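You operate a simulated robot arm through the tools that you are given. There is no shell and no other tool.

Carry out the task below with a simulated robot arm. There is one attempt and no reset: what you move stays moved.

Task
Pack the red and white paper cups in the delivery box; close it.
Fine: latch open, lid up, both cups upright inside, lid down, latch back to HOLD. Where these are worked on the way, their far stop is far enough and under half their travel is too little: yellow latch.
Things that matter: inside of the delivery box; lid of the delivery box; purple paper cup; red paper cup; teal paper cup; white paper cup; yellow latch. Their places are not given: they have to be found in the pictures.

Only the result counts: the job must be done as asked and must still hold three seconds after the hand-in. Knocking over, shifting, dropping, spilling or breaking anything else fails it. A push-on lid holds only when it is set on centred and level and pressed home; a screw cap is set on level and turned clockwise until tight.

Robot
A 7-joint arm with a fingered hand, fixed in place. Base frame: the origin is at the foot of the arm, x ahead of it, y to its left, z up. Units: m, rad, N and s.
Its first joint turns from -2.897 to 2.897 rad. Payload 3.7 kg.
Tool frame: the origin (TCP) lies between the finger pads and is the grasp point; the fingertips stand 0.025 m ahead of it; z points along the fingers, y is the line along which they close. The gripper opens to 0.088 m. The gripper's body begins 0.029 m behind the TCP. The gripper is a hand of 5 fingers: y runs from the thumb to the fingers, the wrist lies at [-0.013, -0.106, -0.174] in the tool frame.
Orientation is told as [roll, pitch, yaw] about the base's x, y, z axes, in that order, counted from this pose: with the fingers straight down and the wrist toward the robot, the tool's x, y and z point along [0, 1, 0], [1, 0, 0] and [0, 0, -1] of the base frame.

Tools
- The arm moves only by the tool arm_command. Its argument "targets" is a list of rows, each an object (a shift or turn left out is 0) with "slide": the shift along the tool's x, y, z in units of 30 mm (1.0 is 30 mm), a list of three; "rotation": the turn, a rotation vector about the tool's x, y, z in units of 4 degrees (1.0 is 4 degrees), a list of three. In form: [{"slide": [x, y, z], "rotation": [wx, wy, wz]}, ...]. A call has 1 to 20 rows; each row shifts and turns the commanded pose from where the row before left it, along the tool's axes as they then stand. A call with a number of a shift or a turn outside -1 to 1 is refused whole. A row lasts 0.2 s, in which the tool goes at most 0.05 m and 0.15 rad; a call with a longer step from one row to the next is refused whole. A pose out of reach is approached as far as the arm can. The call stops where the force on the tool passes 90 N (or 10 N more than at its start, if that is more) or the arm is blocked; 0.2 s more then pass. In this call time passes only in rows, and 0.2 s behind the last. The reply holds the time, the measured pose of the TCP, the force on the tool along the base axes, the opening and the grip force, in the units named above and with some noise, with the torque about the TCP (base axes, N m) and any sound that the robot's microphone picked up, and new pictures: "views" is both (left out), scene, wrist or none.
- Cameras (640 x 400 px; columns grow to the right, rows downward): "scene" is fixed at [0.0562, 0.651, 1.5854]; the picture's right is [-0.64, -0.77, 0.00], its down [-0.44, 0.37, -0.82] and it looks along [0.63, -0.52, -0.58] (base axes); focal length 245 px, centre (320, 200). "wrist" rides on the gripper at [0.059, -0.079, -0.105] in the tool frame; the picture's right is [-0.73, 0.32, -0.61], its down [-0.62, -0.68, 0.38] and it looks along [-0.29, 0.66, 0.70] (tool axes); focal length 234 px, centre (320, 200).
- set_fingers(index, middle, ring, little, thumb_bend, thumb_turn): sets how far each is bent, from 0 (flat) to 1 (curled in); at 0.3 the hand is open as for a grip, at 0.7 the pads meet at the TCP. One left out holds its place. A second passes; each finger stops where it meets its share of the squeeze, and holds until it gets a number again. It is the only way to open and close the hand. It gives what a move gives, with no picture; readings hold the bend of each and the force on index, middle, ring, little, thumb and palm. thumb_turn goes from beside the hand (0) to across from the fingers (1), as for a grip.
- locate(camera, pixels): for up to 12 pixels [column, row] of the newest picture of that camera ("zoom" is the newest enlarged one), the place [x, y, z] in the base frame of the surface seen there, good to about 0.002 m, but the place of the scene camera against the robot may be out by one fixed shift of up to 0.018 m in any direction. The clock stands still meanwhile.
- inspect(camera, box): a new picture of the part [left, top, right, bottom] of that camera's present view, enlarged. The clock stands still meanwhile.
- sign_off(): hands the job in; it is judged then, once.

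Unless the task says otherwise, let go and move clear before handing in.

The tools are called after "Call:" as a command line: name --argument value ..., lists and objects as JSON in quotes. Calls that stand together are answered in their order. arm_command: Moves the arm, as the interface text tells. Its arguments: {"type":"object","properties":{"targets":{"type":"array","items":{"type":"object","properties":{"slide":{"type":"array","items":{"type":"number"}},"rotation":{"type":"array","items":{"type":"number"}}}}},"views":{"type":"string","enum":["both","scene","wrist","none"]}},"required":["targets"]} The other tools are called the same way: set_fingers (index, middle, ring, little, thumb_bend, thumb_turn) moves the fingers one by one; locate (camera, pixels) gives the place of the surface under pixels of a picture; inspect (camera, box) takes an enlarged picture of a part of a camera's view; sign_off () hands the job in.

At the start:

```text
time_s: 0.0
ee_pos: [0.4697, -0.0908, 1.4198]
tool_rot: [-0.001, 0.0, 0.0]
contact_force: [0.4, 0.0, 0.3]
moment: [-0.01, 0.01, 0.0]
finger_gap: 0.0876
gripper_force: 0.1
shape: jaw
bend: [0.3, 0.3, 0.3, 0.3, 0.3, 0.98]
finger forces: [0.1, 0.0, 0.1, 0.1, 0.1, 0.0]
```

scene: 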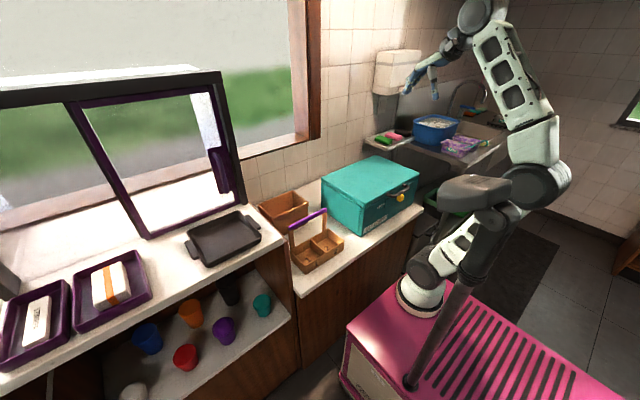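
wrist: 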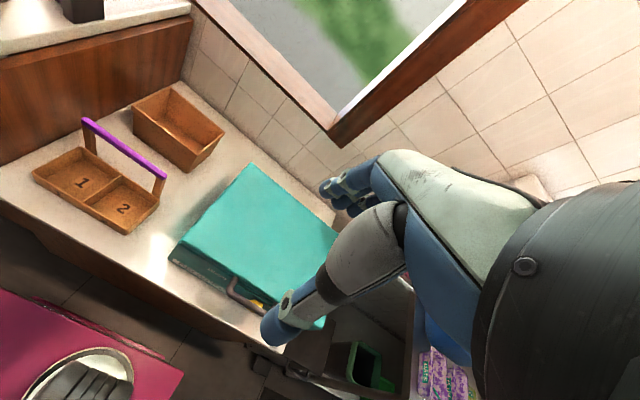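

The scene shows a teal delivery box near (370,195) with a yellow latch near (401,198), and cups on a lower shelf (red at 185,357, white at 133,392). I'll enlarge these parts before moving.

Call:
inspect --camera "scene" --box '[300, 140, 440, 240]'

Call:
inspect --camera "scene" --box '[90, 260, 310, 400]'

Call:
locate --camera "scene" --pixels '[[401, 198], [374, 158], [322, 180], [418, 178], [364, 208], [362, 236], [185, 345], [133, 388], [223, 325], [262, 298], [150, 330], [300, 280]]'

```text
4.00 times, centred on (370, 190) of scene
```

zoom: 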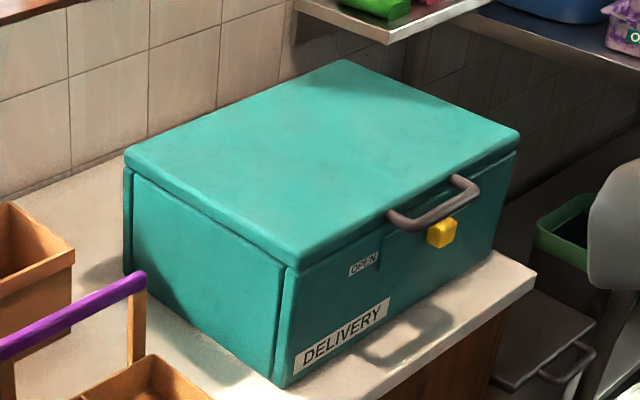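

```text
2.86 times, centred on (200, 330) of scene
```

zoom: 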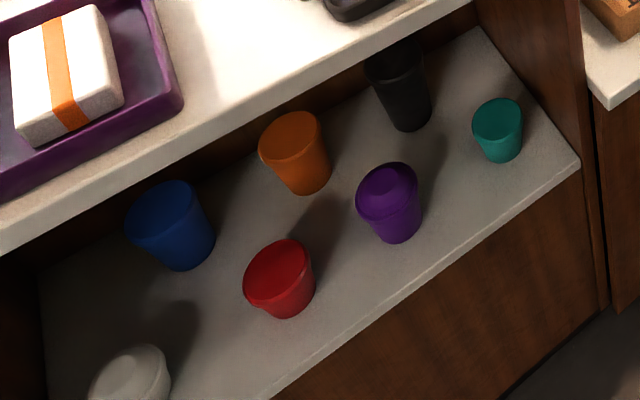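

```text
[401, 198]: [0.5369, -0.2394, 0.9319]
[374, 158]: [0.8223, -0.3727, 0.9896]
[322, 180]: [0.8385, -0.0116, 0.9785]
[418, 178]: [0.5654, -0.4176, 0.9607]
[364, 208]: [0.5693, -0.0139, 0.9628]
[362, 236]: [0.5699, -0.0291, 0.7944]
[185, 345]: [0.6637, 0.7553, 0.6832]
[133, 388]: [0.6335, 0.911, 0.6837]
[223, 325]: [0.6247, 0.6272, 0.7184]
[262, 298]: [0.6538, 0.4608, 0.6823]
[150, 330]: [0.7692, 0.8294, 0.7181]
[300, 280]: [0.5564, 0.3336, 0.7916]
```

The box spans about x 0.56–0.84, y −0.41 to −0.01, top z≈0.98, and the latch sits on the face toward the robot. I'll locate more of the cups, shelf, latch and OPEN label.

Call:
inspect --camera "scene" --box '[370, 170, 434, 210]'

Call:
locate --camera "scene" --pixels '[[420, 300], [400, 300], [350, 330], [210, 370], [250, 345], [288, 318], [120, 360], [196, 337], [290, 290], [150, 240], [240, 290], [296, 292]]'

```text
10.00 times, centred on (402, 190) of scene
```

zoom: 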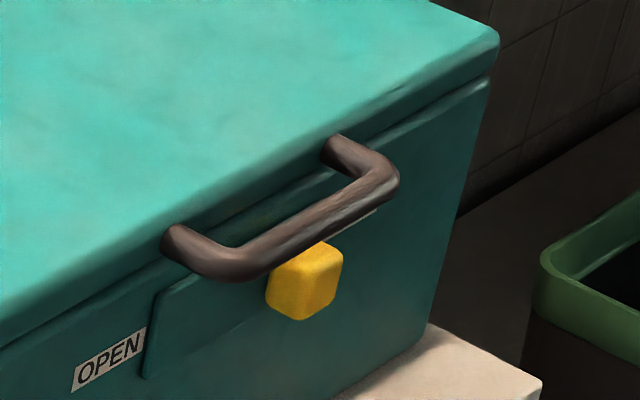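

```text
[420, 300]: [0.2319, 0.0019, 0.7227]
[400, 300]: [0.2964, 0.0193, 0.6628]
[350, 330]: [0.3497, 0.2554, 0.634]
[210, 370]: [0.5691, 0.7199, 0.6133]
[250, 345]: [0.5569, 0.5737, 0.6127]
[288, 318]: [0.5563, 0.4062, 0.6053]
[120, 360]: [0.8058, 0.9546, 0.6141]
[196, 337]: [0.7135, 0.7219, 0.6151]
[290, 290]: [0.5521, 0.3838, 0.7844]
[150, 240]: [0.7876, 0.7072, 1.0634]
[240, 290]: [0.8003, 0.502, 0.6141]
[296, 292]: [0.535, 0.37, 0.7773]
```

The lower shelf is at z≈0.614 and the cups are about 0.07–0.1 m tall. I'll look closely at the arm's mounting and the shelf edges to judge reach and clearance.

Call:
inspect --camera "scene" --box '[340, 0, 640, 400]'

Call:
locate --camera "scene" --pixels '[[440, 300], [412, 312], [412, 385], [450, 320], [350, 325], [480, 330], [10, 378], [100, 340], [200, 297], [285, 258], [292, 300], [475, 190]]'

Call:
inspect --camera "scene" --box '[100, 330, 212, 400]'

```text
1.00 times, centred on (490, 200) of scene (not enlarged: the box is as wide or as high as the picture)
```

zoom: 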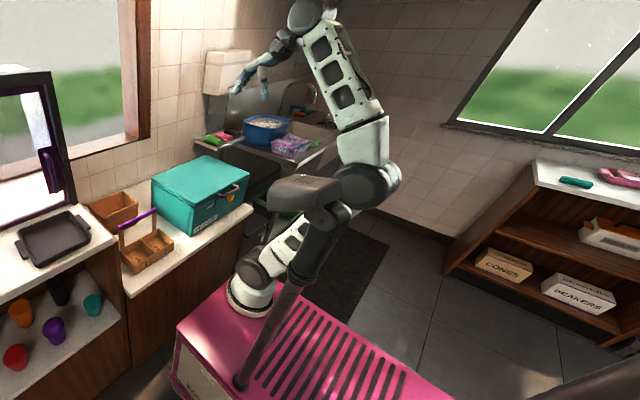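

```text
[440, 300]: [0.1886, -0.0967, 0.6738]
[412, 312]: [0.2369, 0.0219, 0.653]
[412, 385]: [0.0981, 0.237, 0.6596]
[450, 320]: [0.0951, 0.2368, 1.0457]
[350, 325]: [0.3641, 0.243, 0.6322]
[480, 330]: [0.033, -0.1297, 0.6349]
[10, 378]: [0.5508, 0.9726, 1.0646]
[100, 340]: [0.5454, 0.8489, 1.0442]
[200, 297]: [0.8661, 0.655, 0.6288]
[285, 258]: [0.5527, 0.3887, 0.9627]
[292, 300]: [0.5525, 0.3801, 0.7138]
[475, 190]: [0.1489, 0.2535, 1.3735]
```

```text
5.71 times, centred on (156, 365) of scene
```

zoom: 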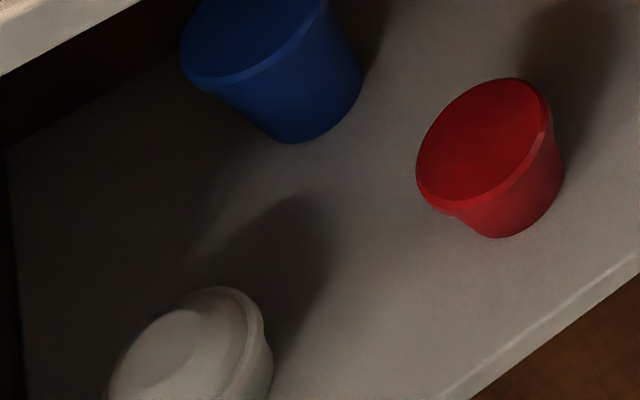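

The upper counter's front edge (≈x 0.55) overhangs the cup shelf, so the cups must be reached from the front. I'll compare the two cameras on common features to find the scene camera's shift.

Call:
inspect --camera "wrist" --box '[0, 60, 350, 280]'

Call:
locate --camera "wrist" --pixels '[[250, 166], [178, 250], [251, 170], [335, 240], [86, 122], [164, 178], [36, 180], [126, 232], [157, 194], [90, 160], [60, 195], [118, 228]]'

Call:
inspect --camera "scene" --box '[240, 170, 400, 270]'

```text
1.82 times, centred on (175, 170) of wrist
```

zoom: 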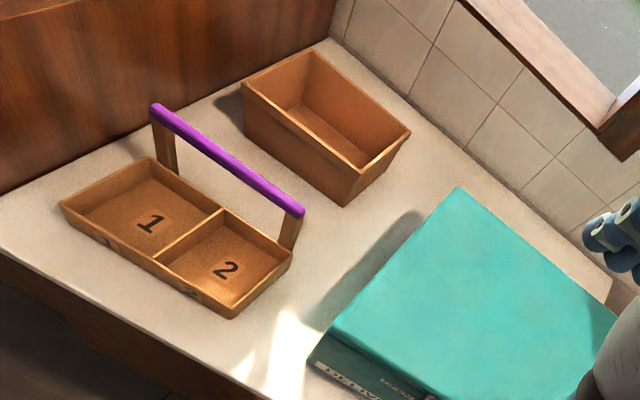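

```text
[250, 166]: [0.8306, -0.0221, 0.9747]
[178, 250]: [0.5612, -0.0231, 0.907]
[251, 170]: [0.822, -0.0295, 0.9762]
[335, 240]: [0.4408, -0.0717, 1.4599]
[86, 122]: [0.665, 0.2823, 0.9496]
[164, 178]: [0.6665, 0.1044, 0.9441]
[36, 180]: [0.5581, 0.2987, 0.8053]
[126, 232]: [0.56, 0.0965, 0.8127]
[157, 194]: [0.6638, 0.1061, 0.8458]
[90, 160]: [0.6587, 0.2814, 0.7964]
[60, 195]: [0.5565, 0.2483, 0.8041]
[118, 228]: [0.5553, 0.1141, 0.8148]
```

```text
4.00 times, centred on (320, 220) of scene
```

zoom: 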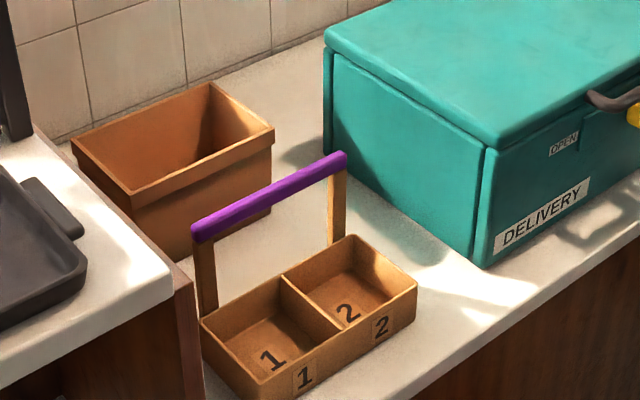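

Matching features: the purple handle's ends and the tray's top corners. I'll locate them in the scene zoom.

Call:
locate --camera "zoom" --pixels '[[198, 228], [342, 157], [413, 287], [262, 383], [352, 238], [203, 322], [328, 38], [488, 140], [488, 262], [335, 60], [270, 245], [620, 270]]'

Call:
inspect --camera "wrist" --box '[20, 100, 200, 250]'

```text
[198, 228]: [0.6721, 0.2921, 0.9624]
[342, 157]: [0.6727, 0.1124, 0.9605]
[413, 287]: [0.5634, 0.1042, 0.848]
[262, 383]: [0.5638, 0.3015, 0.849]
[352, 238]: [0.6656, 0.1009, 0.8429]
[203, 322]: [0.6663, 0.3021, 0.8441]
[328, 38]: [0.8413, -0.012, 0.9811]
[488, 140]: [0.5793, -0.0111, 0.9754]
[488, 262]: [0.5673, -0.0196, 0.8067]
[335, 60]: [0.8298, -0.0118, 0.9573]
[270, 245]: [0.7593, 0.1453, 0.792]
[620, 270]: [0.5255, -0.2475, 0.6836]
```

```text
2.67 times, centred on (110, 175) of wrist
```

zoom: 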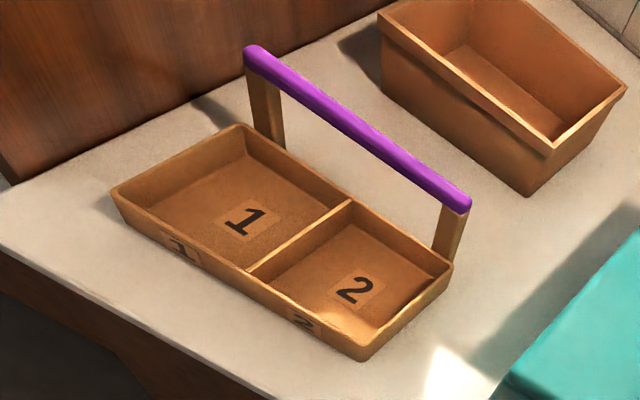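

Call:
locate --camera "zoom" --pixels '[[252, 50], [466, 205], [242, 127], [448, 265], [115, 190], [362, 355], [510, 380], [550, 150], [382, 14], [400, 300]]'

Call:
inspect --camera "wrist" --box '[160, 150, 360, 330]'

```text
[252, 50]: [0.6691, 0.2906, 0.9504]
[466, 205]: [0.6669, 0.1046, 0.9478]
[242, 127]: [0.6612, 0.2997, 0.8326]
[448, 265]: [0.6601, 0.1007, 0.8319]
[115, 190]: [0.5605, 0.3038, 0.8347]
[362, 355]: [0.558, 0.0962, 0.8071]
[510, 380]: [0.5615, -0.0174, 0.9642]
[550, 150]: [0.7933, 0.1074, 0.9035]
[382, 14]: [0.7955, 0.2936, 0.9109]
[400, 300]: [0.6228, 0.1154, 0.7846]
```

```text
2.22 times, centred on (260, 240) of wrist
```

zoom: 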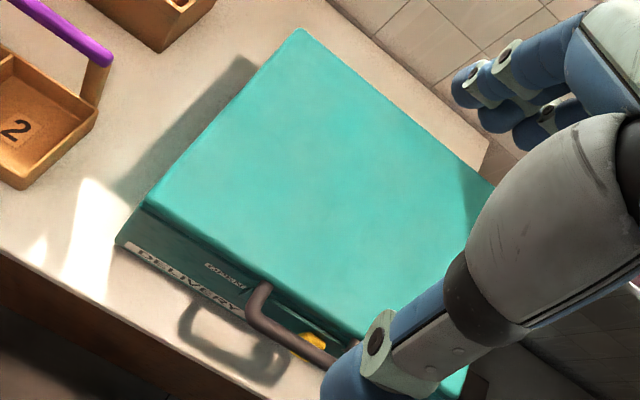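

The scene camera reads about (+0.004, 0, +0.012) m against the wrist camera. Now I'll find the arm's base ring and the mast in both views.

Call:
inspect --camera "wrist" --box '[0, 280, 200, 400]'

Call:
locate --camera "wrist" --pixels '[[30, 375], [75, 350], [130, 365], [80, 380], [60, 330], [150, 370], [260, 230], [311, 317], [100, 390], [20, 395]]'

Call:
inspect --camera "scene" --box '[370, 160, 560, 400]'

```text
3.20 times, centred on (100, 340) of wrist
```

zoom: 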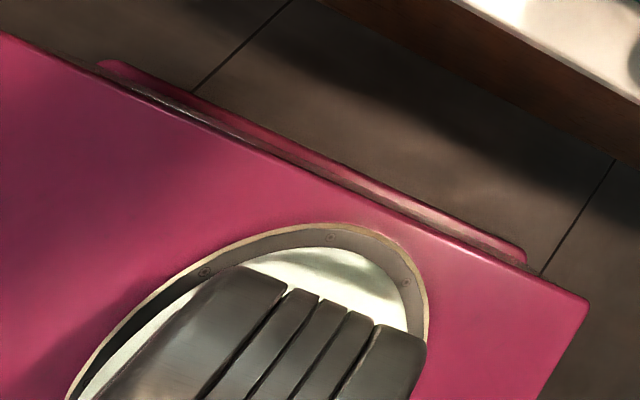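

```text
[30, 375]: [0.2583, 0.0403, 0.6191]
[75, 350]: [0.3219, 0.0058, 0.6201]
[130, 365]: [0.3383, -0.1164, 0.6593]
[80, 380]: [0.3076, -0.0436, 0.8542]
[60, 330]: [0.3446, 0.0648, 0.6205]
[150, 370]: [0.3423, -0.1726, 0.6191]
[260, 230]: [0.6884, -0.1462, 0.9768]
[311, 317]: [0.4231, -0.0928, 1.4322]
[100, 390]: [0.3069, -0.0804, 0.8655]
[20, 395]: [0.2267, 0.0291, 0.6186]
```

```text
1.67 times, centred on (465, 280) of scene
```

zoom: 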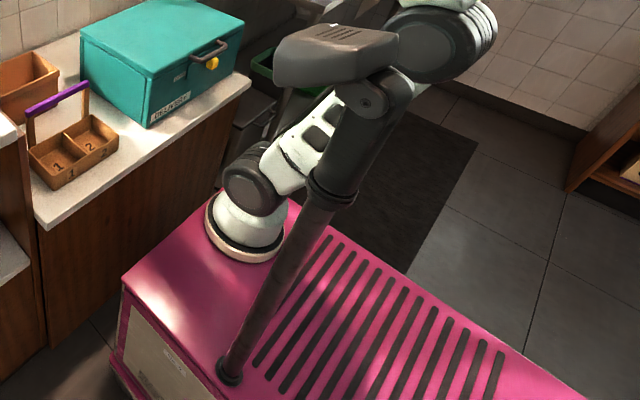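

Call:
locate --camera "wrist" --pixels '[[106, 346], [120, 350], [133, 365], [136, 378], [135, 390], [90, 350], [70, 357], [50, 370], [35, 383], [26, 394], [134, 398], [128, 356]]'

Call:
locate --camera "scene" --pixels '[[394, 284], [397, 296], [410, 309], [425, 315], [440, 312], [418, 300], [410, 275], [445, 260], [500, 205], [540, 180], [412, 380], [430, 345]]'

```text
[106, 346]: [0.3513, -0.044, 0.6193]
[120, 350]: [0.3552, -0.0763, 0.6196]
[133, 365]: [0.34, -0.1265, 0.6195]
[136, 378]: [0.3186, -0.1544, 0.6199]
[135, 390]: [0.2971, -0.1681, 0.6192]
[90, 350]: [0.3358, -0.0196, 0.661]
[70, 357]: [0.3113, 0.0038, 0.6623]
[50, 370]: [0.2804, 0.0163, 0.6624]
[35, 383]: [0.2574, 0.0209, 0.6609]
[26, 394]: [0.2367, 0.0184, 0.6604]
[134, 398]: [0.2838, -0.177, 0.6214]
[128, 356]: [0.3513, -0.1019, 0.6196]
```

```text
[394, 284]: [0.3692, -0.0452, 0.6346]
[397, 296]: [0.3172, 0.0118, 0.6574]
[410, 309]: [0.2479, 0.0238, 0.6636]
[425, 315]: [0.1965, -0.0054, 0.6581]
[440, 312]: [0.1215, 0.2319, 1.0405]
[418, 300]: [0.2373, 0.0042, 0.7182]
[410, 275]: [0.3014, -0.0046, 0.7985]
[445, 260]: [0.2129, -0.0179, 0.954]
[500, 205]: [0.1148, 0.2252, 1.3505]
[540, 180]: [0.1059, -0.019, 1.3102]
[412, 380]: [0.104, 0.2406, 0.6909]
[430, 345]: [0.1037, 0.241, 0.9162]
```

The arm stands at about (0.25, −0.08) on the cart, with a camera mast at (0.1, 0.24) to avoid. I'll measure the latch, handle and labels more precisely.

Call:
inspect --camera "scene" --box '[370, 170, 434, 210]'

Call:
locate --camera "zoom" --pixels '[[305, 265], [320, 300], [285, 295], [328, 285], [245, 265], [345, 195], [180, 240], [110, 360], [150, 330], [350, 228], [380, 170], [200, 350]]'

```text
10.00 times, centred on (402, 190) of scene
```

zoom: 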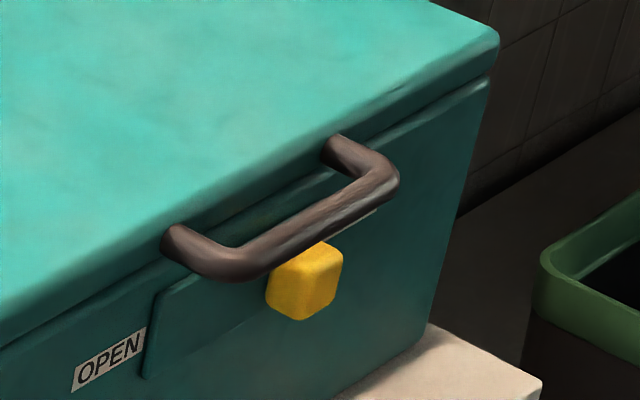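

```text
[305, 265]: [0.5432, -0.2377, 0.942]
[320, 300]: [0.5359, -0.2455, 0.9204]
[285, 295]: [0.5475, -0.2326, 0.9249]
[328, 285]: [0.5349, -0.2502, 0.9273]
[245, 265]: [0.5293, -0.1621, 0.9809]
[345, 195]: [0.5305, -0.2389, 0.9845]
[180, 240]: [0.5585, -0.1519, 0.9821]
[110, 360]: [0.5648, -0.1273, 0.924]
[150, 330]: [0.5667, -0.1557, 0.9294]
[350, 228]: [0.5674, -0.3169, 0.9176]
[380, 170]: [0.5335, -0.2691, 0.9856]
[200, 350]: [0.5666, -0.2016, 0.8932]
```

The knob is near (0.53, −0.24, 0.915), below the handle bar (z≈0.97), with the OPEN label at y≈−0.127 and a hidden label near y≈−0.317. Now I'll look at the hand itself.

Call:
inspect --camera "scene" --box '[380, 0, 540, 110]'

Call:
inspect --camera "wrist" --box '[240, 120, 640, 400]'

Call:
locate --camera "wrist" --pixels '[[330, 187], [340, 200], [352, 208], [290, 300], [270, 330], [370, 170], [450, 200], [350, 250], [430, 310], [520, 265]]'

```text
3.64 times, centred on (460, 55) of scene
```

zoom: 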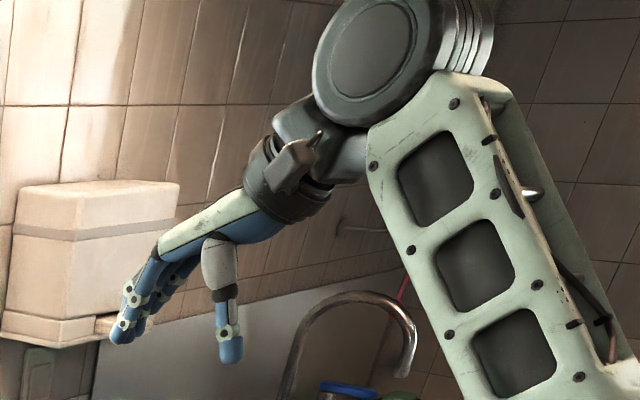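

```text
1.43 times, centred on (440, 260) of wrist
```

zoom: 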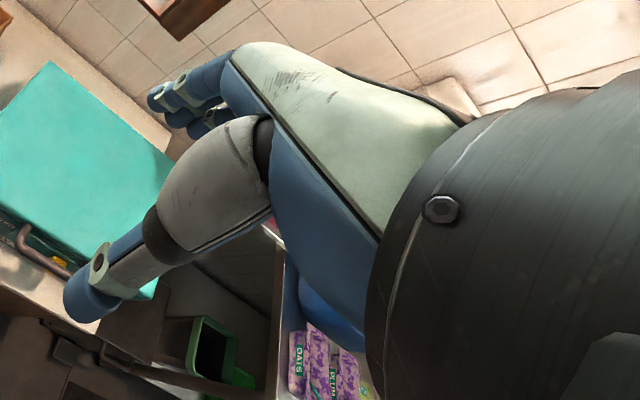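

```text
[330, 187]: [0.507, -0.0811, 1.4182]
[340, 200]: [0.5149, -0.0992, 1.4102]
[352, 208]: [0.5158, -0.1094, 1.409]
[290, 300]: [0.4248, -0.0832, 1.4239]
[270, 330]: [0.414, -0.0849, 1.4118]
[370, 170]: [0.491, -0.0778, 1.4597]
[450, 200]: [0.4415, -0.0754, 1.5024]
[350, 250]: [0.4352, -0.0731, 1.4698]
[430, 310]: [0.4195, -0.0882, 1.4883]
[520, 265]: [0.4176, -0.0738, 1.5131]
```

The hand has its finger row toward +x and the thumb toward the robot. I plan to push the latch from the right side with fingers pointing along +y, so I'm checking for obstacles right of the box.

Call:
locate --camera "scene" --pixels '[[435, 125], [460, 145], [390, 140], [425, 170], [440, 185], [455, 165], [495, 150], [430, 200], [445, 215], [410, 150], [400, 135], [420, 230]]'

Call:
arm_command --targets '[{"slide": [-1, 0, 0.5]}, {"slide": [-1, 0, 0.5]}, {"slide": [-1, 0, 0.5]}, {"slide": [-1, 0, 0.5]}]'

```text
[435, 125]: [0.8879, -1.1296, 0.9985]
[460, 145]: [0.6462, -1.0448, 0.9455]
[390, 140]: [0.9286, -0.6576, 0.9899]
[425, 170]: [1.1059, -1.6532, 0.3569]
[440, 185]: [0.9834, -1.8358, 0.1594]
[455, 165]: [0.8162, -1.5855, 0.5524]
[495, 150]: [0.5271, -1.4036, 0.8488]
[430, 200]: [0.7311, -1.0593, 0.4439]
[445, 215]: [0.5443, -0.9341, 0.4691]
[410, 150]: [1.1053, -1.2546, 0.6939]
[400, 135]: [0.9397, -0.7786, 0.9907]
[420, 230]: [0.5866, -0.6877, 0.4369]
```

```text
time_s: 1.0
ee_pos: [0.4681, -0.21, 1.3614]
tool_rot: [0.0, 0.001, 0.003]
contact_force: [-0.3, 0.1, -0.3]
moment: [-0.01, -0.02, 0.03]
finger_gap: 0.0877
gripper_force: 0.1
shape: jaw
bend: [0.3, 0.3, 0.3, 0.3, 0.3, 0.98]
finger forces: [0.0, 0.1, 0.0, 0.0, 0.0, 0.0]
```

scene: 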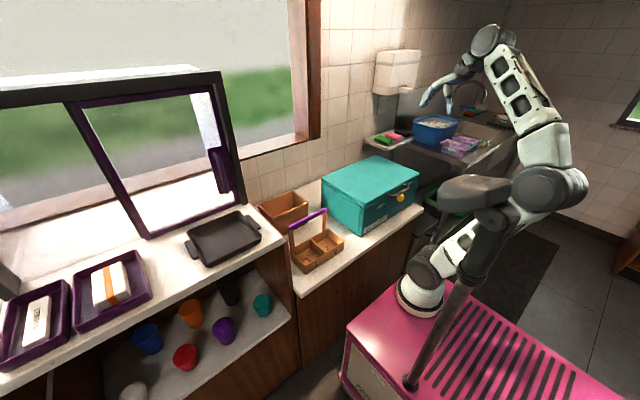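
wrist: 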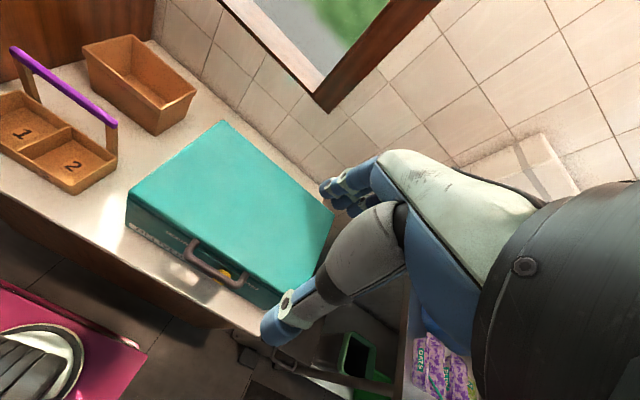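

The move went as commanded and the space right and in front of the box is clear. I'll go on to the right and down, backing off slightly from the box.

Call:
arm_command --targets '[{"slide": [-1, -0.2, 0.8]}, {"slide": [-1, -0.2, 0.8]}, {"slide": [-1, -0.2, 0.8]}, {"slide": [-1, -0.2, 0.8]}, {"slide": [-1, -0.2, 0.8]}, {"slide": [-1, -0.2, 0.8]}, {"slide": [-1, 0, 0.8]}, {"slide": [-1, 0, 0.8]}]'

```text
time_s: 2.8
ee_pos: [0.4299, -0.45, 1.1688]
tool_rot: [0.002, 0.0, 0.003]
contact_force: [0.4, 0.5, -0.8]
moment: [0.0, 0.0, 0.0]
finger_gap: 0.0875
gripper_force: 0.0
shape: jaw
bend: [0.3, 0.3, 0.3, 0.3, 0.3, 0.98]
finger forces: [0.0, 0.1, 0.0, 0.0, 0.1, 0.0]
```

scene: 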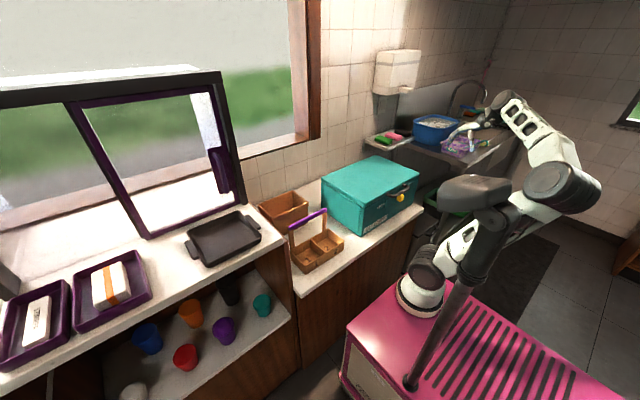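
wrist: 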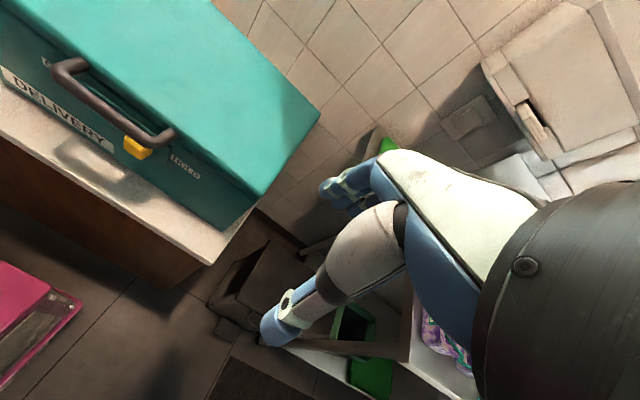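

Now the wrist view shows the latch at (138,150) and a label "HOLD" at (185,165). I'll zoom there and locate them with the accurate wrist camera.

Call:
inspect --camera "wrist" --box '[20, 40, 260, 190]'

Call:
locate --camera "wrist" --pixels '[[138, 150], [130, 145], [148, 156], [136, 158], [185, 166], [58, 70], [85, 85], [160, 138], [60, 65], [170, 155], [48, 66], [270, 180]]'

```text
2.67 times, centred on (140, 115) of wrist
```

zoom: 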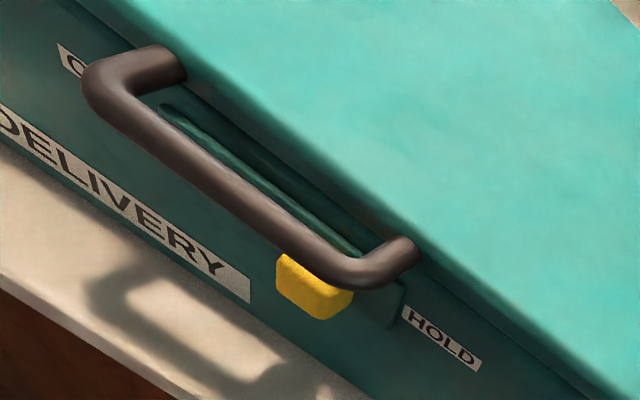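

```text
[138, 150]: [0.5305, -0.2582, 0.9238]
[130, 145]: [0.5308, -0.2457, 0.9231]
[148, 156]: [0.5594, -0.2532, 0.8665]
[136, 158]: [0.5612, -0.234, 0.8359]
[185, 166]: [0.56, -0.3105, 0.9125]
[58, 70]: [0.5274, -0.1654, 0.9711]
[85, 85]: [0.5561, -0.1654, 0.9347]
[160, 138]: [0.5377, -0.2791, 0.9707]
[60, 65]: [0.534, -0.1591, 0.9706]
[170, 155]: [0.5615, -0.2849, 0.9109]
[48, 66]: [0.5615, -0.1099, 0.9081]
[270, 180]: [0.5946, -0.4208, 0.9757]
```

Call:
locate --camera "zoom" --pixels '[[283, 262], [279, 285], [300, 305], [325, 315], [348, 298], [340, 290], [310, 280], [395, 310], [165, 110], [415, 245], [370, 275], [460, 355]]'

Call:
inspect --camera "wrist" --box '[110, 120, 206, 180]'

```text
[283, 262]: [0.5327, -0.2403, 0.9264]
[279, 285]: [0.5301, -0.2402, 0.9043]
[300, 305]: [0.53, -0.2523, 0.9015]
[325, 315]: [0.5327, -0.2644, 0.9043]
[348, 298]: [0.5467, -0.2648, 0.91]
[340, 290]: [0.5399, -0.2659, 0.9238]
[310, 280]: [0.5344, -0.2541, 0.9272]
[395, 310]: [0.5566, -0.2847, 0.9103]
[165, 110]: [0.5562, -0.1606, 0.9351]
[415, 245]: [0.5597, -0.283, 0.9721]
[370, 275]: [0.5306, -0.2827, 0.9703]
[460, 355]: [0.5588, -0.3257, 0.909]
```

```text
6.67 times, centred on (158, 150) of wrist
```

zoom: 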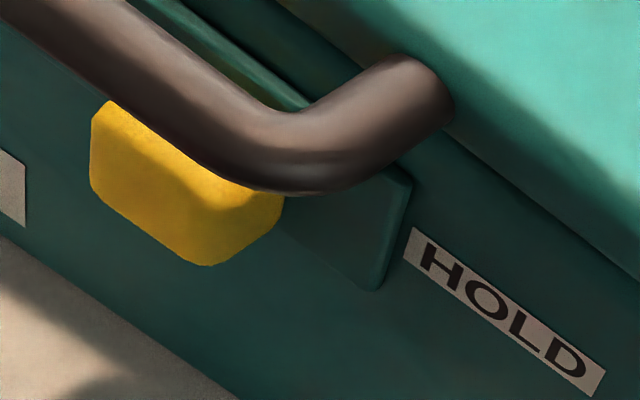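

The latch knob spans y −0.240…−0.266, z 0.90…0.927, x 0.53…0.556, next to the HOLD label; its plate runs to y≈−0.16 at OPEN. I'll roll the hand so the fingers point toward +y, staying clear in front and to the right.

Call:
arm_command --targets '[{"rotation": [0, 1, 0]}, {"rotation": [0, 1, 0]}, {"rotation": [0, 1, 0]}, {"rotation": [0, 1, 0]}, {"rotation": [0, 1, 0]}, {"rotation": [0, 1, 0]}, {"rotation": [0, 1, 0]}, {"rotation": [0, 1, 0]}, {"rotation": [0, 1, 0]}, {"rotation": [0, 1, 0]}, {"rotation": [0, 1, 0]}, {"rotation": [0, 1, 0]}]'

Call:
set_fingers --middle 1 --ring 1 --little 1 --index 0.2

```text
time_s: 5.4
ee_pos: [0.433, -0.4506, 1.1699]
tool_rot: [0.838, 0.0, 0.001]
contact_force: [-0.5, -0.2, -0.2]
moment: [-0.04, -0.03, 0.0]
finger_gap: 0.0875
gripper_force: 0.0
shape: jaw
bend: [0.3, 0.3, 0.3, 0.3, 0.3, 0.98]
finger forces: [0.0, 0.0, 0.1, 0.0, 0.0, 0.0]
```

scene: 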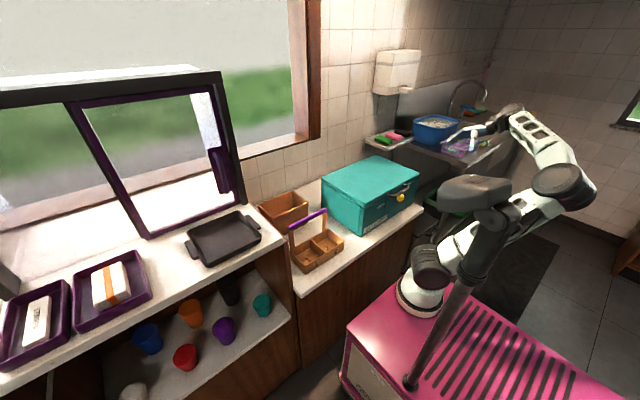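
wrist: 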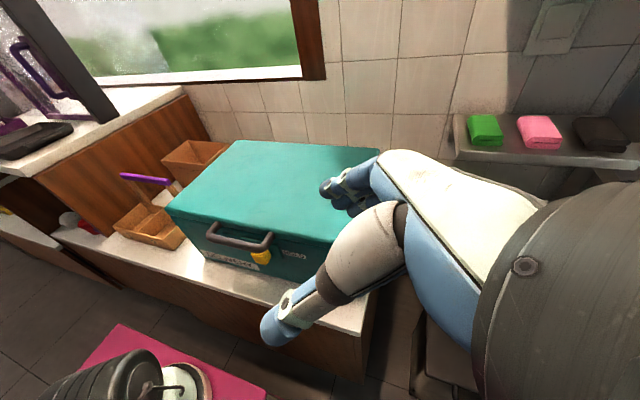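

```text
time_s: 6.4
ee_pos: [0.4326, -0.4512, 1.1682]
tool_rot: [0.839, 0.001, 0.001]
contact_force: [-1.2, 0.7, -1.2]
moment: [0.02, 0.01, -0.04]
finger_gap: 0.0965
gripper_force: 0.0
shape: fingers
bend: [0.2, 1.0, 1.0, 1.0, 0.3, 0.98]
finger forces: [0.0, 0.0, 0.0, 0.1, 0.0, 0.1]
```

Roll is 48° and going smoothly; now the remaining ~42° while lowering a little.

Call:
arm_command --targets '[{"rotation": [0, 1, 0]}, {"rotation": [0, 1, 0]}, {"rotation": [0, 1, 0]}, {"rotation": [0, 1, 0]}, {"rotation": [0, 1, 0]}, {"rotation": [0, 1, 0]}, {"rotation": [0, 1, 0]}, {"rotation": [0, 1, 0]}, {"rotation": [0, 1, 0]}, {"rotation": [0, 1, 0]}, {"rotation": [0, 1, 0]}]'

```text
time_s: 8.8
ee_pos: [0.4329, -0.4507, 1.1685]
tool_rot: [1.607, 0.0, 0.0]
contact_force: [-1.0, -0.2, -0.3]
moment: [0.0, 0.03, -0.01]
finger_gap: 0.0967
gripper_force: 0.1
shape: fingers
bend: [0.2, 1.0, 1.0, 1.0, 0.3, 0.98]
finger forces: [0.1, 0.0, 0.0, 0.0, 0.1, 0.1]
```

scene: 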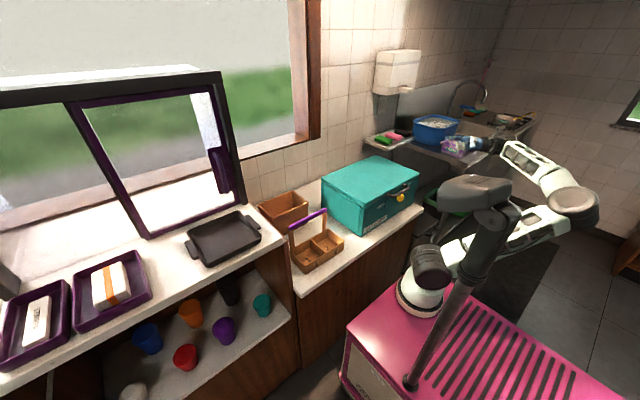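
wrist: 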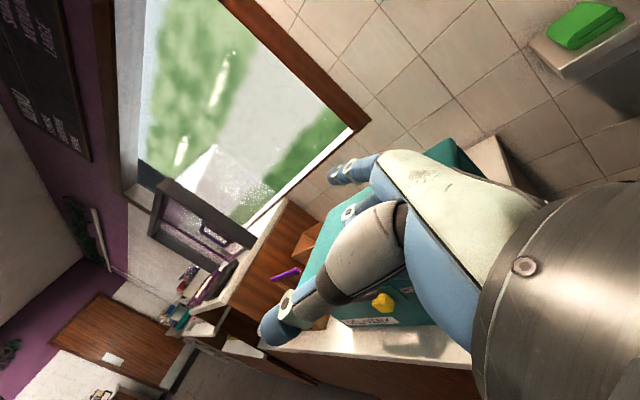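

The hand is now level with the index pointing to +y. I'll measure where the index tip sits relative to the TCP.

Call:
inspect --camera "wrist" --box '[240, 120, 440, 360]'

Call:
locate --camera "wrist" --pixels '[[332, 175], [338, 170], [348, 178], [345, 165], [349, 212], [286, 300], [268, 330], [360, 170], [345, 245], [378, 165]]'

```text
1.67 times, centred on (340, 240) of wrist
```

zoom: 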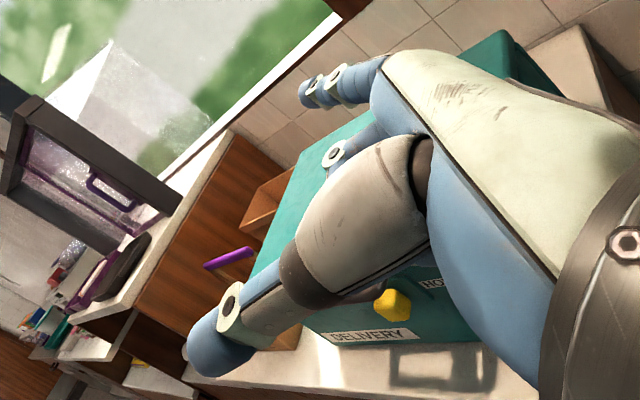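

```text
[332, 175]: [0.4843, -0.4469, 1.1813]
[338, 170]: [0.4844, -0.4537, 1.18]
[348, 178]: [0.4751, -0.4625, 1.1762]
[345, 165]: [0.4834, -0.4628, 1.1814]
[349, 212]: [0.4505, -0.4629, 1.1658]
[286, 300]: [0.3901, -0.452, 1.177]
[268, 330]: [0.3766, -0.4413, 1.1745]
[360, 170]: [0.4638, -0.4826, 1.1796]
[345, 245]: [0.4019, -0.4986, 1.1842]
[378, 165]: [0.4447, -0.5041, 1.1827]
```

The index tip is about (0.052, +0.008, +0.004) m from the TCP. I'll lower to latch height with the hand still right of and in front of the box.

Call:
arm_command --targets '[{"slide": [-0.9, 0, 0]}, {"slide": [-0.9, 0, 0]}, {"slide": [-0.9, 0, 0]}, {"slide": [-0.9, 0, 0]}, {"slide": [-0.9, 0, 0]}, {"slide": [-0.9, 0, 0]}, {"slide": [-0.9, 0, 0]}, {"slide": [-0.9, 0, 0]}, {"slide": [-0.9, 0, 0]}]'

```text
time_s: 10.8
ee_pos: [0.433, -0.4425, 0.925]
tool_rot: [1.607, 0.001, 0.0]
contact_force: [-0.2, -0.2, -0.2]
moment: [-0.01, 0.0, -0.01]
finger_gap: 0.0966
gripper_force: 0.1
shape: fingers
bend: [0.2, 1.0, 1.0, 1.0, 0.3, 0.98]
finger forces: [0.0, 0.1, 0.0, 0.0, 0.0, 0.0]
```

scene: 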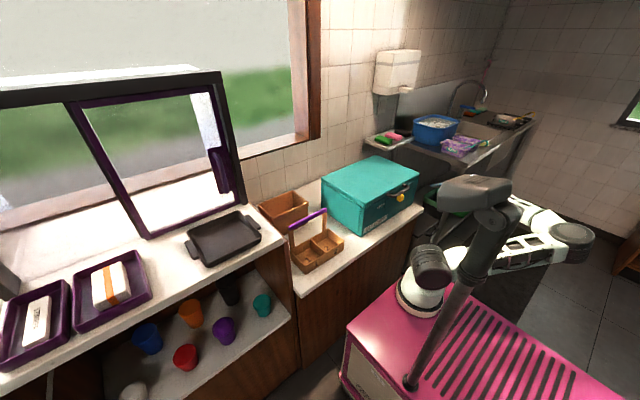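
wrist: 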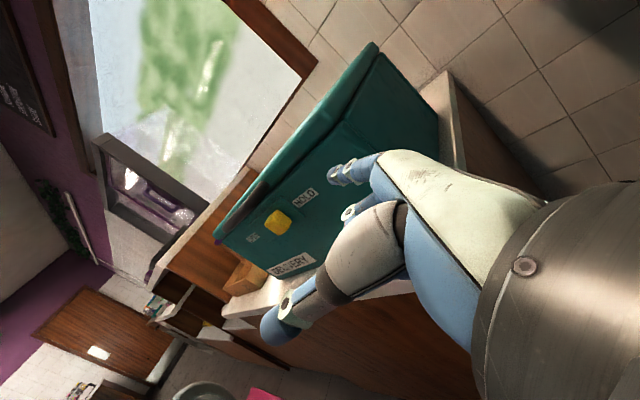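

The latch (278,222) is now visible ahead of the index. I'll move in to x≈0.493 and approach to y≈−0.34 first.

Call:
arm_command --targets '[{"slide": [-0.5, 1, 0]}, {"slide": [0, 1, 0]}, {"slide": [0, 0, 0.9]}, {"slide": [0, 0, 0.9]}, {"slide": [0, 0, 0.9]}, {"slide": [0, 0, 0.7]}]'

Call:
inspect --camera "wrist" --box '[160, 120, 400, 320]'

```text
time_s: 12.2
ee_pos: [0.4932, -0.3403, 0.9139]
tool_rot: [1.607, 0.001, -0.001]
contact_force: [-0.9, -0.1, -0.7]
moment: [0.01, -0.01, 0.01]
finger_gap: 0.0962
gripper_force: 0.1
shape: fingers
bend: [0.2, 1.0, 1.0, 1.0, 0.3, 0.98]
finger forces: [0.3, 0.0, 0.1, 0.0, 0.0, 0.1]
```

scene: 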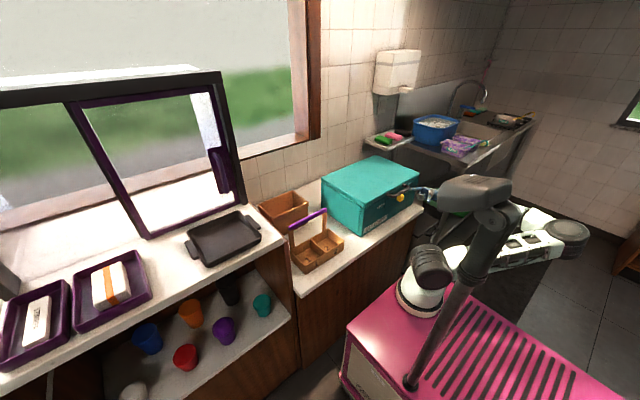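
wrist: 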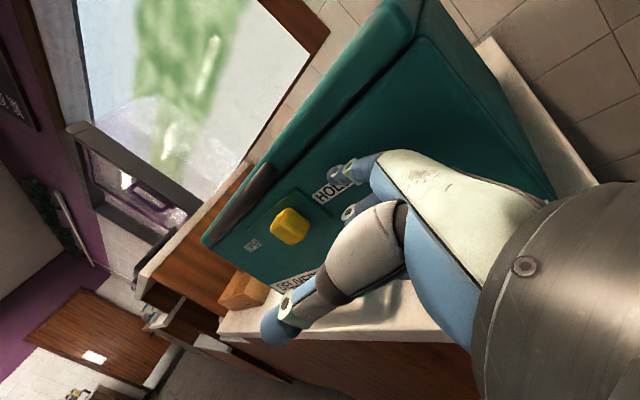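

```text
2.00 times, centred on (280, 220) of wrist
```

zoom: 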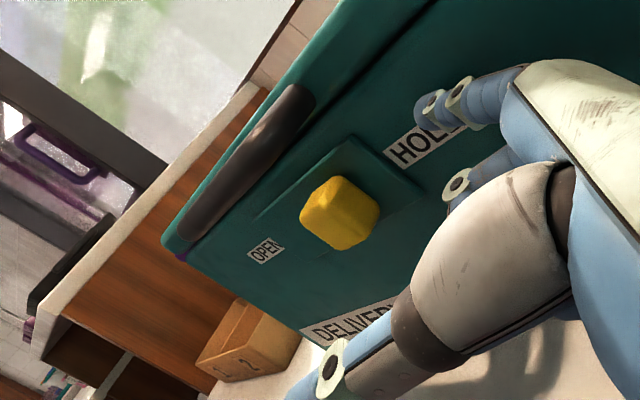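

The knob (zoom 338,212), plate and OPEN label are clear, with the index tip over the HOLD label. I'll verify the tip and knob positions before touching.

Call:
locate --camera "zoom" --pixels '[[425, 110], [420, 100], [437, 95], [432, 122], [338, 212], [365, 200], [375, 215], [345, 245], [322, 190], [250, 150], [290, 95], [455, 185]]'

```text
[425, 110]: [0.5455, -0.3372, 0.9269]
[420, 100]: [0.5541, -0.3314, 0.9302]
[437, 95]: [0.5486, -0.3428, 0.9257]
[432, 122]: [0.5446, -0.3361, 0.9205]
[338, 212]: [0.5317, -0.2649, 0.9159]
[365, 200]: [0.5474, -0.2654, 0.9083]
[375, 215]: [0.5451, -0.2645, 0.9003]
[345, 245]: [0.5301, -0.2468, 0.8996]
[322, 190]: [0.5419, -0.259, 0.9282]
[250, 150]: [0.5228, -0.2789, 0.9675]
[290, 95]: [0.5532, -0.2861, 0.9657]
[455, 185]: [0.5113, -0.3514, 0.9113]
```

The tip sits about 5 mm from the face, so I'll back off 8 mm, lower 6 mm, and push slowly in +y to touch and start moving the knob.

Call:
arm_command --targets '[{"slide": [-0.2, -0.27, 0]}, {"slide": [0, 0, 0.6]}, {"slide": [0, 0, 0.6]}, {"slide": [0, 0, 0.6]}, {"slide": [0, 0, 0.4]}, {"slide": [0, 0, 0.4]}, {"slide": [0, 0, 0.4]}]'

Call:
inspect --camera "wrist" --box '[160, 120, 400, 320]'

```text
time_s: 13.8
ee_pos: [0.4856, -0.2505, 0.913]
tool_rot: [1.606, 0.001, 0.0]
contact_force: [1.1, -0.4, -0.7]
moment: [-0.01, 0.04, -0.04]
finger_gap: 0.0968
gripper_force: 0.3
shape: fingers
bend: [0.2, 1.0, 1.0, 1.0, 0.3, 0.98]
finger forces: [0.6, 0.0, 0.1, 0.0, 0.0, 0.0]
```

scene: 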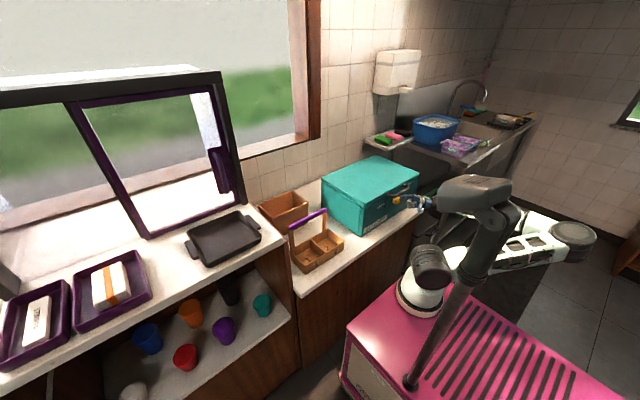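
wrist: 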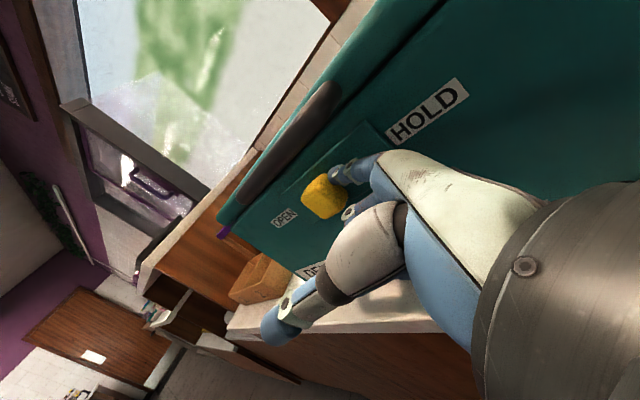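

```text
2.00 times, centred on (280, 220) of wrist
```

zoom: 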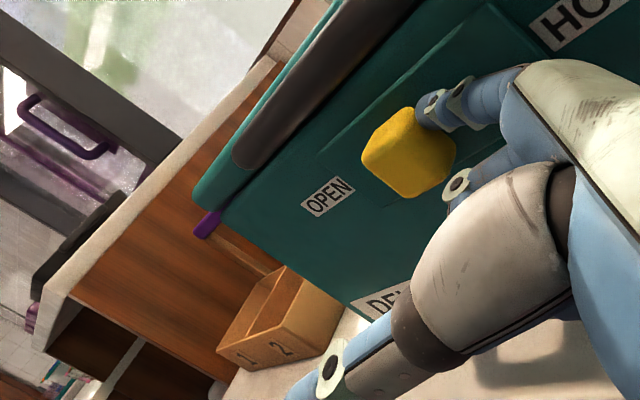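

The index is against the knob (zoom 410,150) and it has begun to move. I'll keep pushing toward OPEN in small steps.

Call:
locate --camera "zoom" --pixels '[[410, 160], [440, 140], [380, 170], [425, 110], [325, 195], [290, 120]]'

Call:
arm_command --targets '[{"slide": [0, 0, 0.3]}, {"slide": [0, 0, 0.3]}, {"slide": [0, 0, 0.3]}, {"slide": [0, 0, 0.3]}]'

Call:
inspect --camera "wrist" --box '[160, 120, 400, 320]'

```text
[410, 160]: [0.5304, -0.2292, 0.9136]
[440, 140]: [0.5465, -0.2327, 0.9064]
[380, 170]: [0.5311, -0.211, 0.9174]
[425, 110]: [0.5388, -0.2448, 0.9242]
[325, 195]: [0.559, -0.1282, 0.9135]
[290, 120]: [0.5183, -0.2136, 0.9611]
```

```text
time_s: 14.8
ee_pos: [0.4855, -0.2166, 0.9114]
tool_rot: [1.608, 0.0, -0.006]
contact_force: [-15.7, -26.4, -0.6]
moment: [0.19, -0.07, -1.5]
finger_gap: 0.0986
gripper_force: 16.1
shape: fingers
bend: [0.19, 1.0, 1.0, 1.0, 0.3, 0.98]
finger forces: [32.4, 0.0, 0.0, 0.0, 0.0, 0.0]
```

scene: 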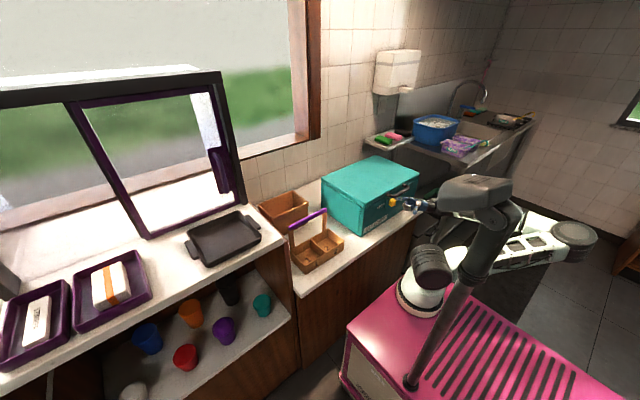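
wrist: 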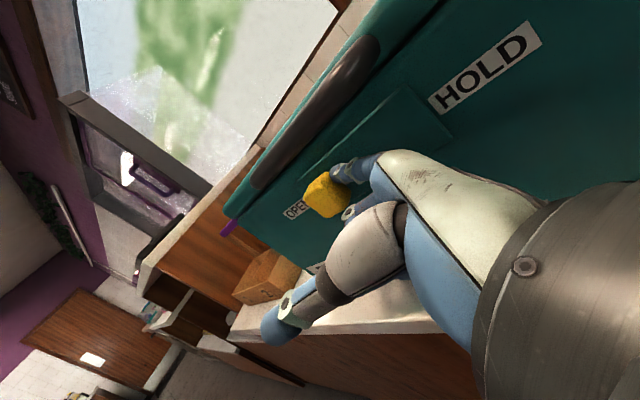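

```text
2.00 times, centred on (280, 220) of wrist
```

zoom: 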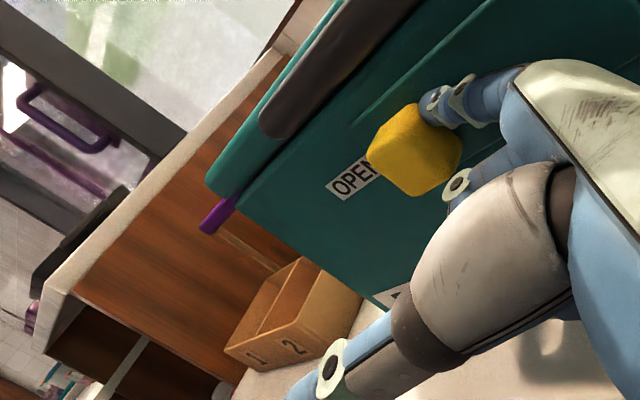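

Force rose to 26 N against motion, so the knob may be at its stop beside OPEN. I'll check its position.

Call:
locate --camera "zoom" --pixels '[[415, 155], [450, 140], [380, 165], [345, 185], [430, 110], [480, 70]]'

Call:
arm_command --targets '[{"slide": [0, 0, 0.25]}]' --views "wrist"

Call:
inspect --camera "wrist" --box '[160, 120, 400, 320]'

```text
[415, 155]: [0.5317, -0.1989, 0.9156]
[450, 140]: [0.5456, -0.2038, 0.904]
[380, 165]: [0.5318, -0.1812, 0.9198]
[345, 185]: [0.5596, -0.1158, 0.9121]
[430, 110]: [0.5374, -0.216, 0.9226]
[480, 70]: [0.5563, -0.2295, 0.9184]
```

```text
time_s: 15.2
ee_pos: [0.4853, -0.2131, 0.9129]
tool_rot: [1.609, -0.003, -0.013]
contact_force: [-48.1, -77.4, 0.6]
moment: [0.41, -0.29, -4.48]
finger_gap: 0.0991
gripper_force: 53.7
shape: fingers
bend: [0.17, 1.0, 1.0, 1.0, 0.3, 0.98]
finger forces: [106.9, 0.0, 0.1, 0.0, 0.0, 0.0]
```

wrist: 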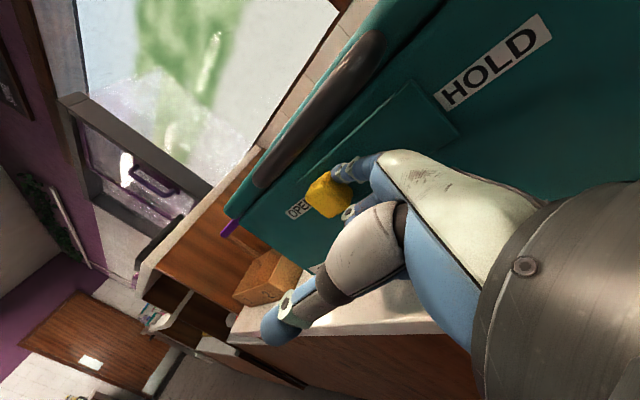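

```text
2.00 times, centred on (280, 220) of wrist
```

zoom: 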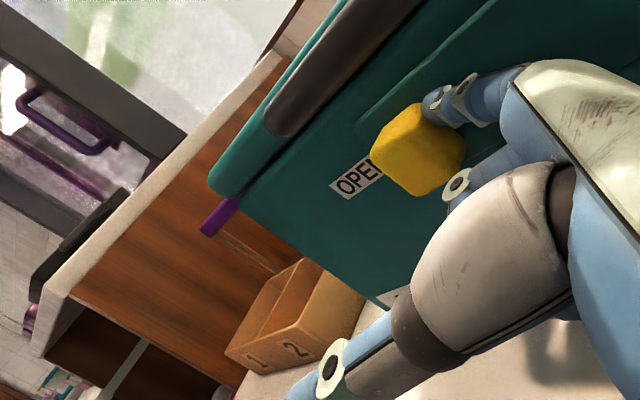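

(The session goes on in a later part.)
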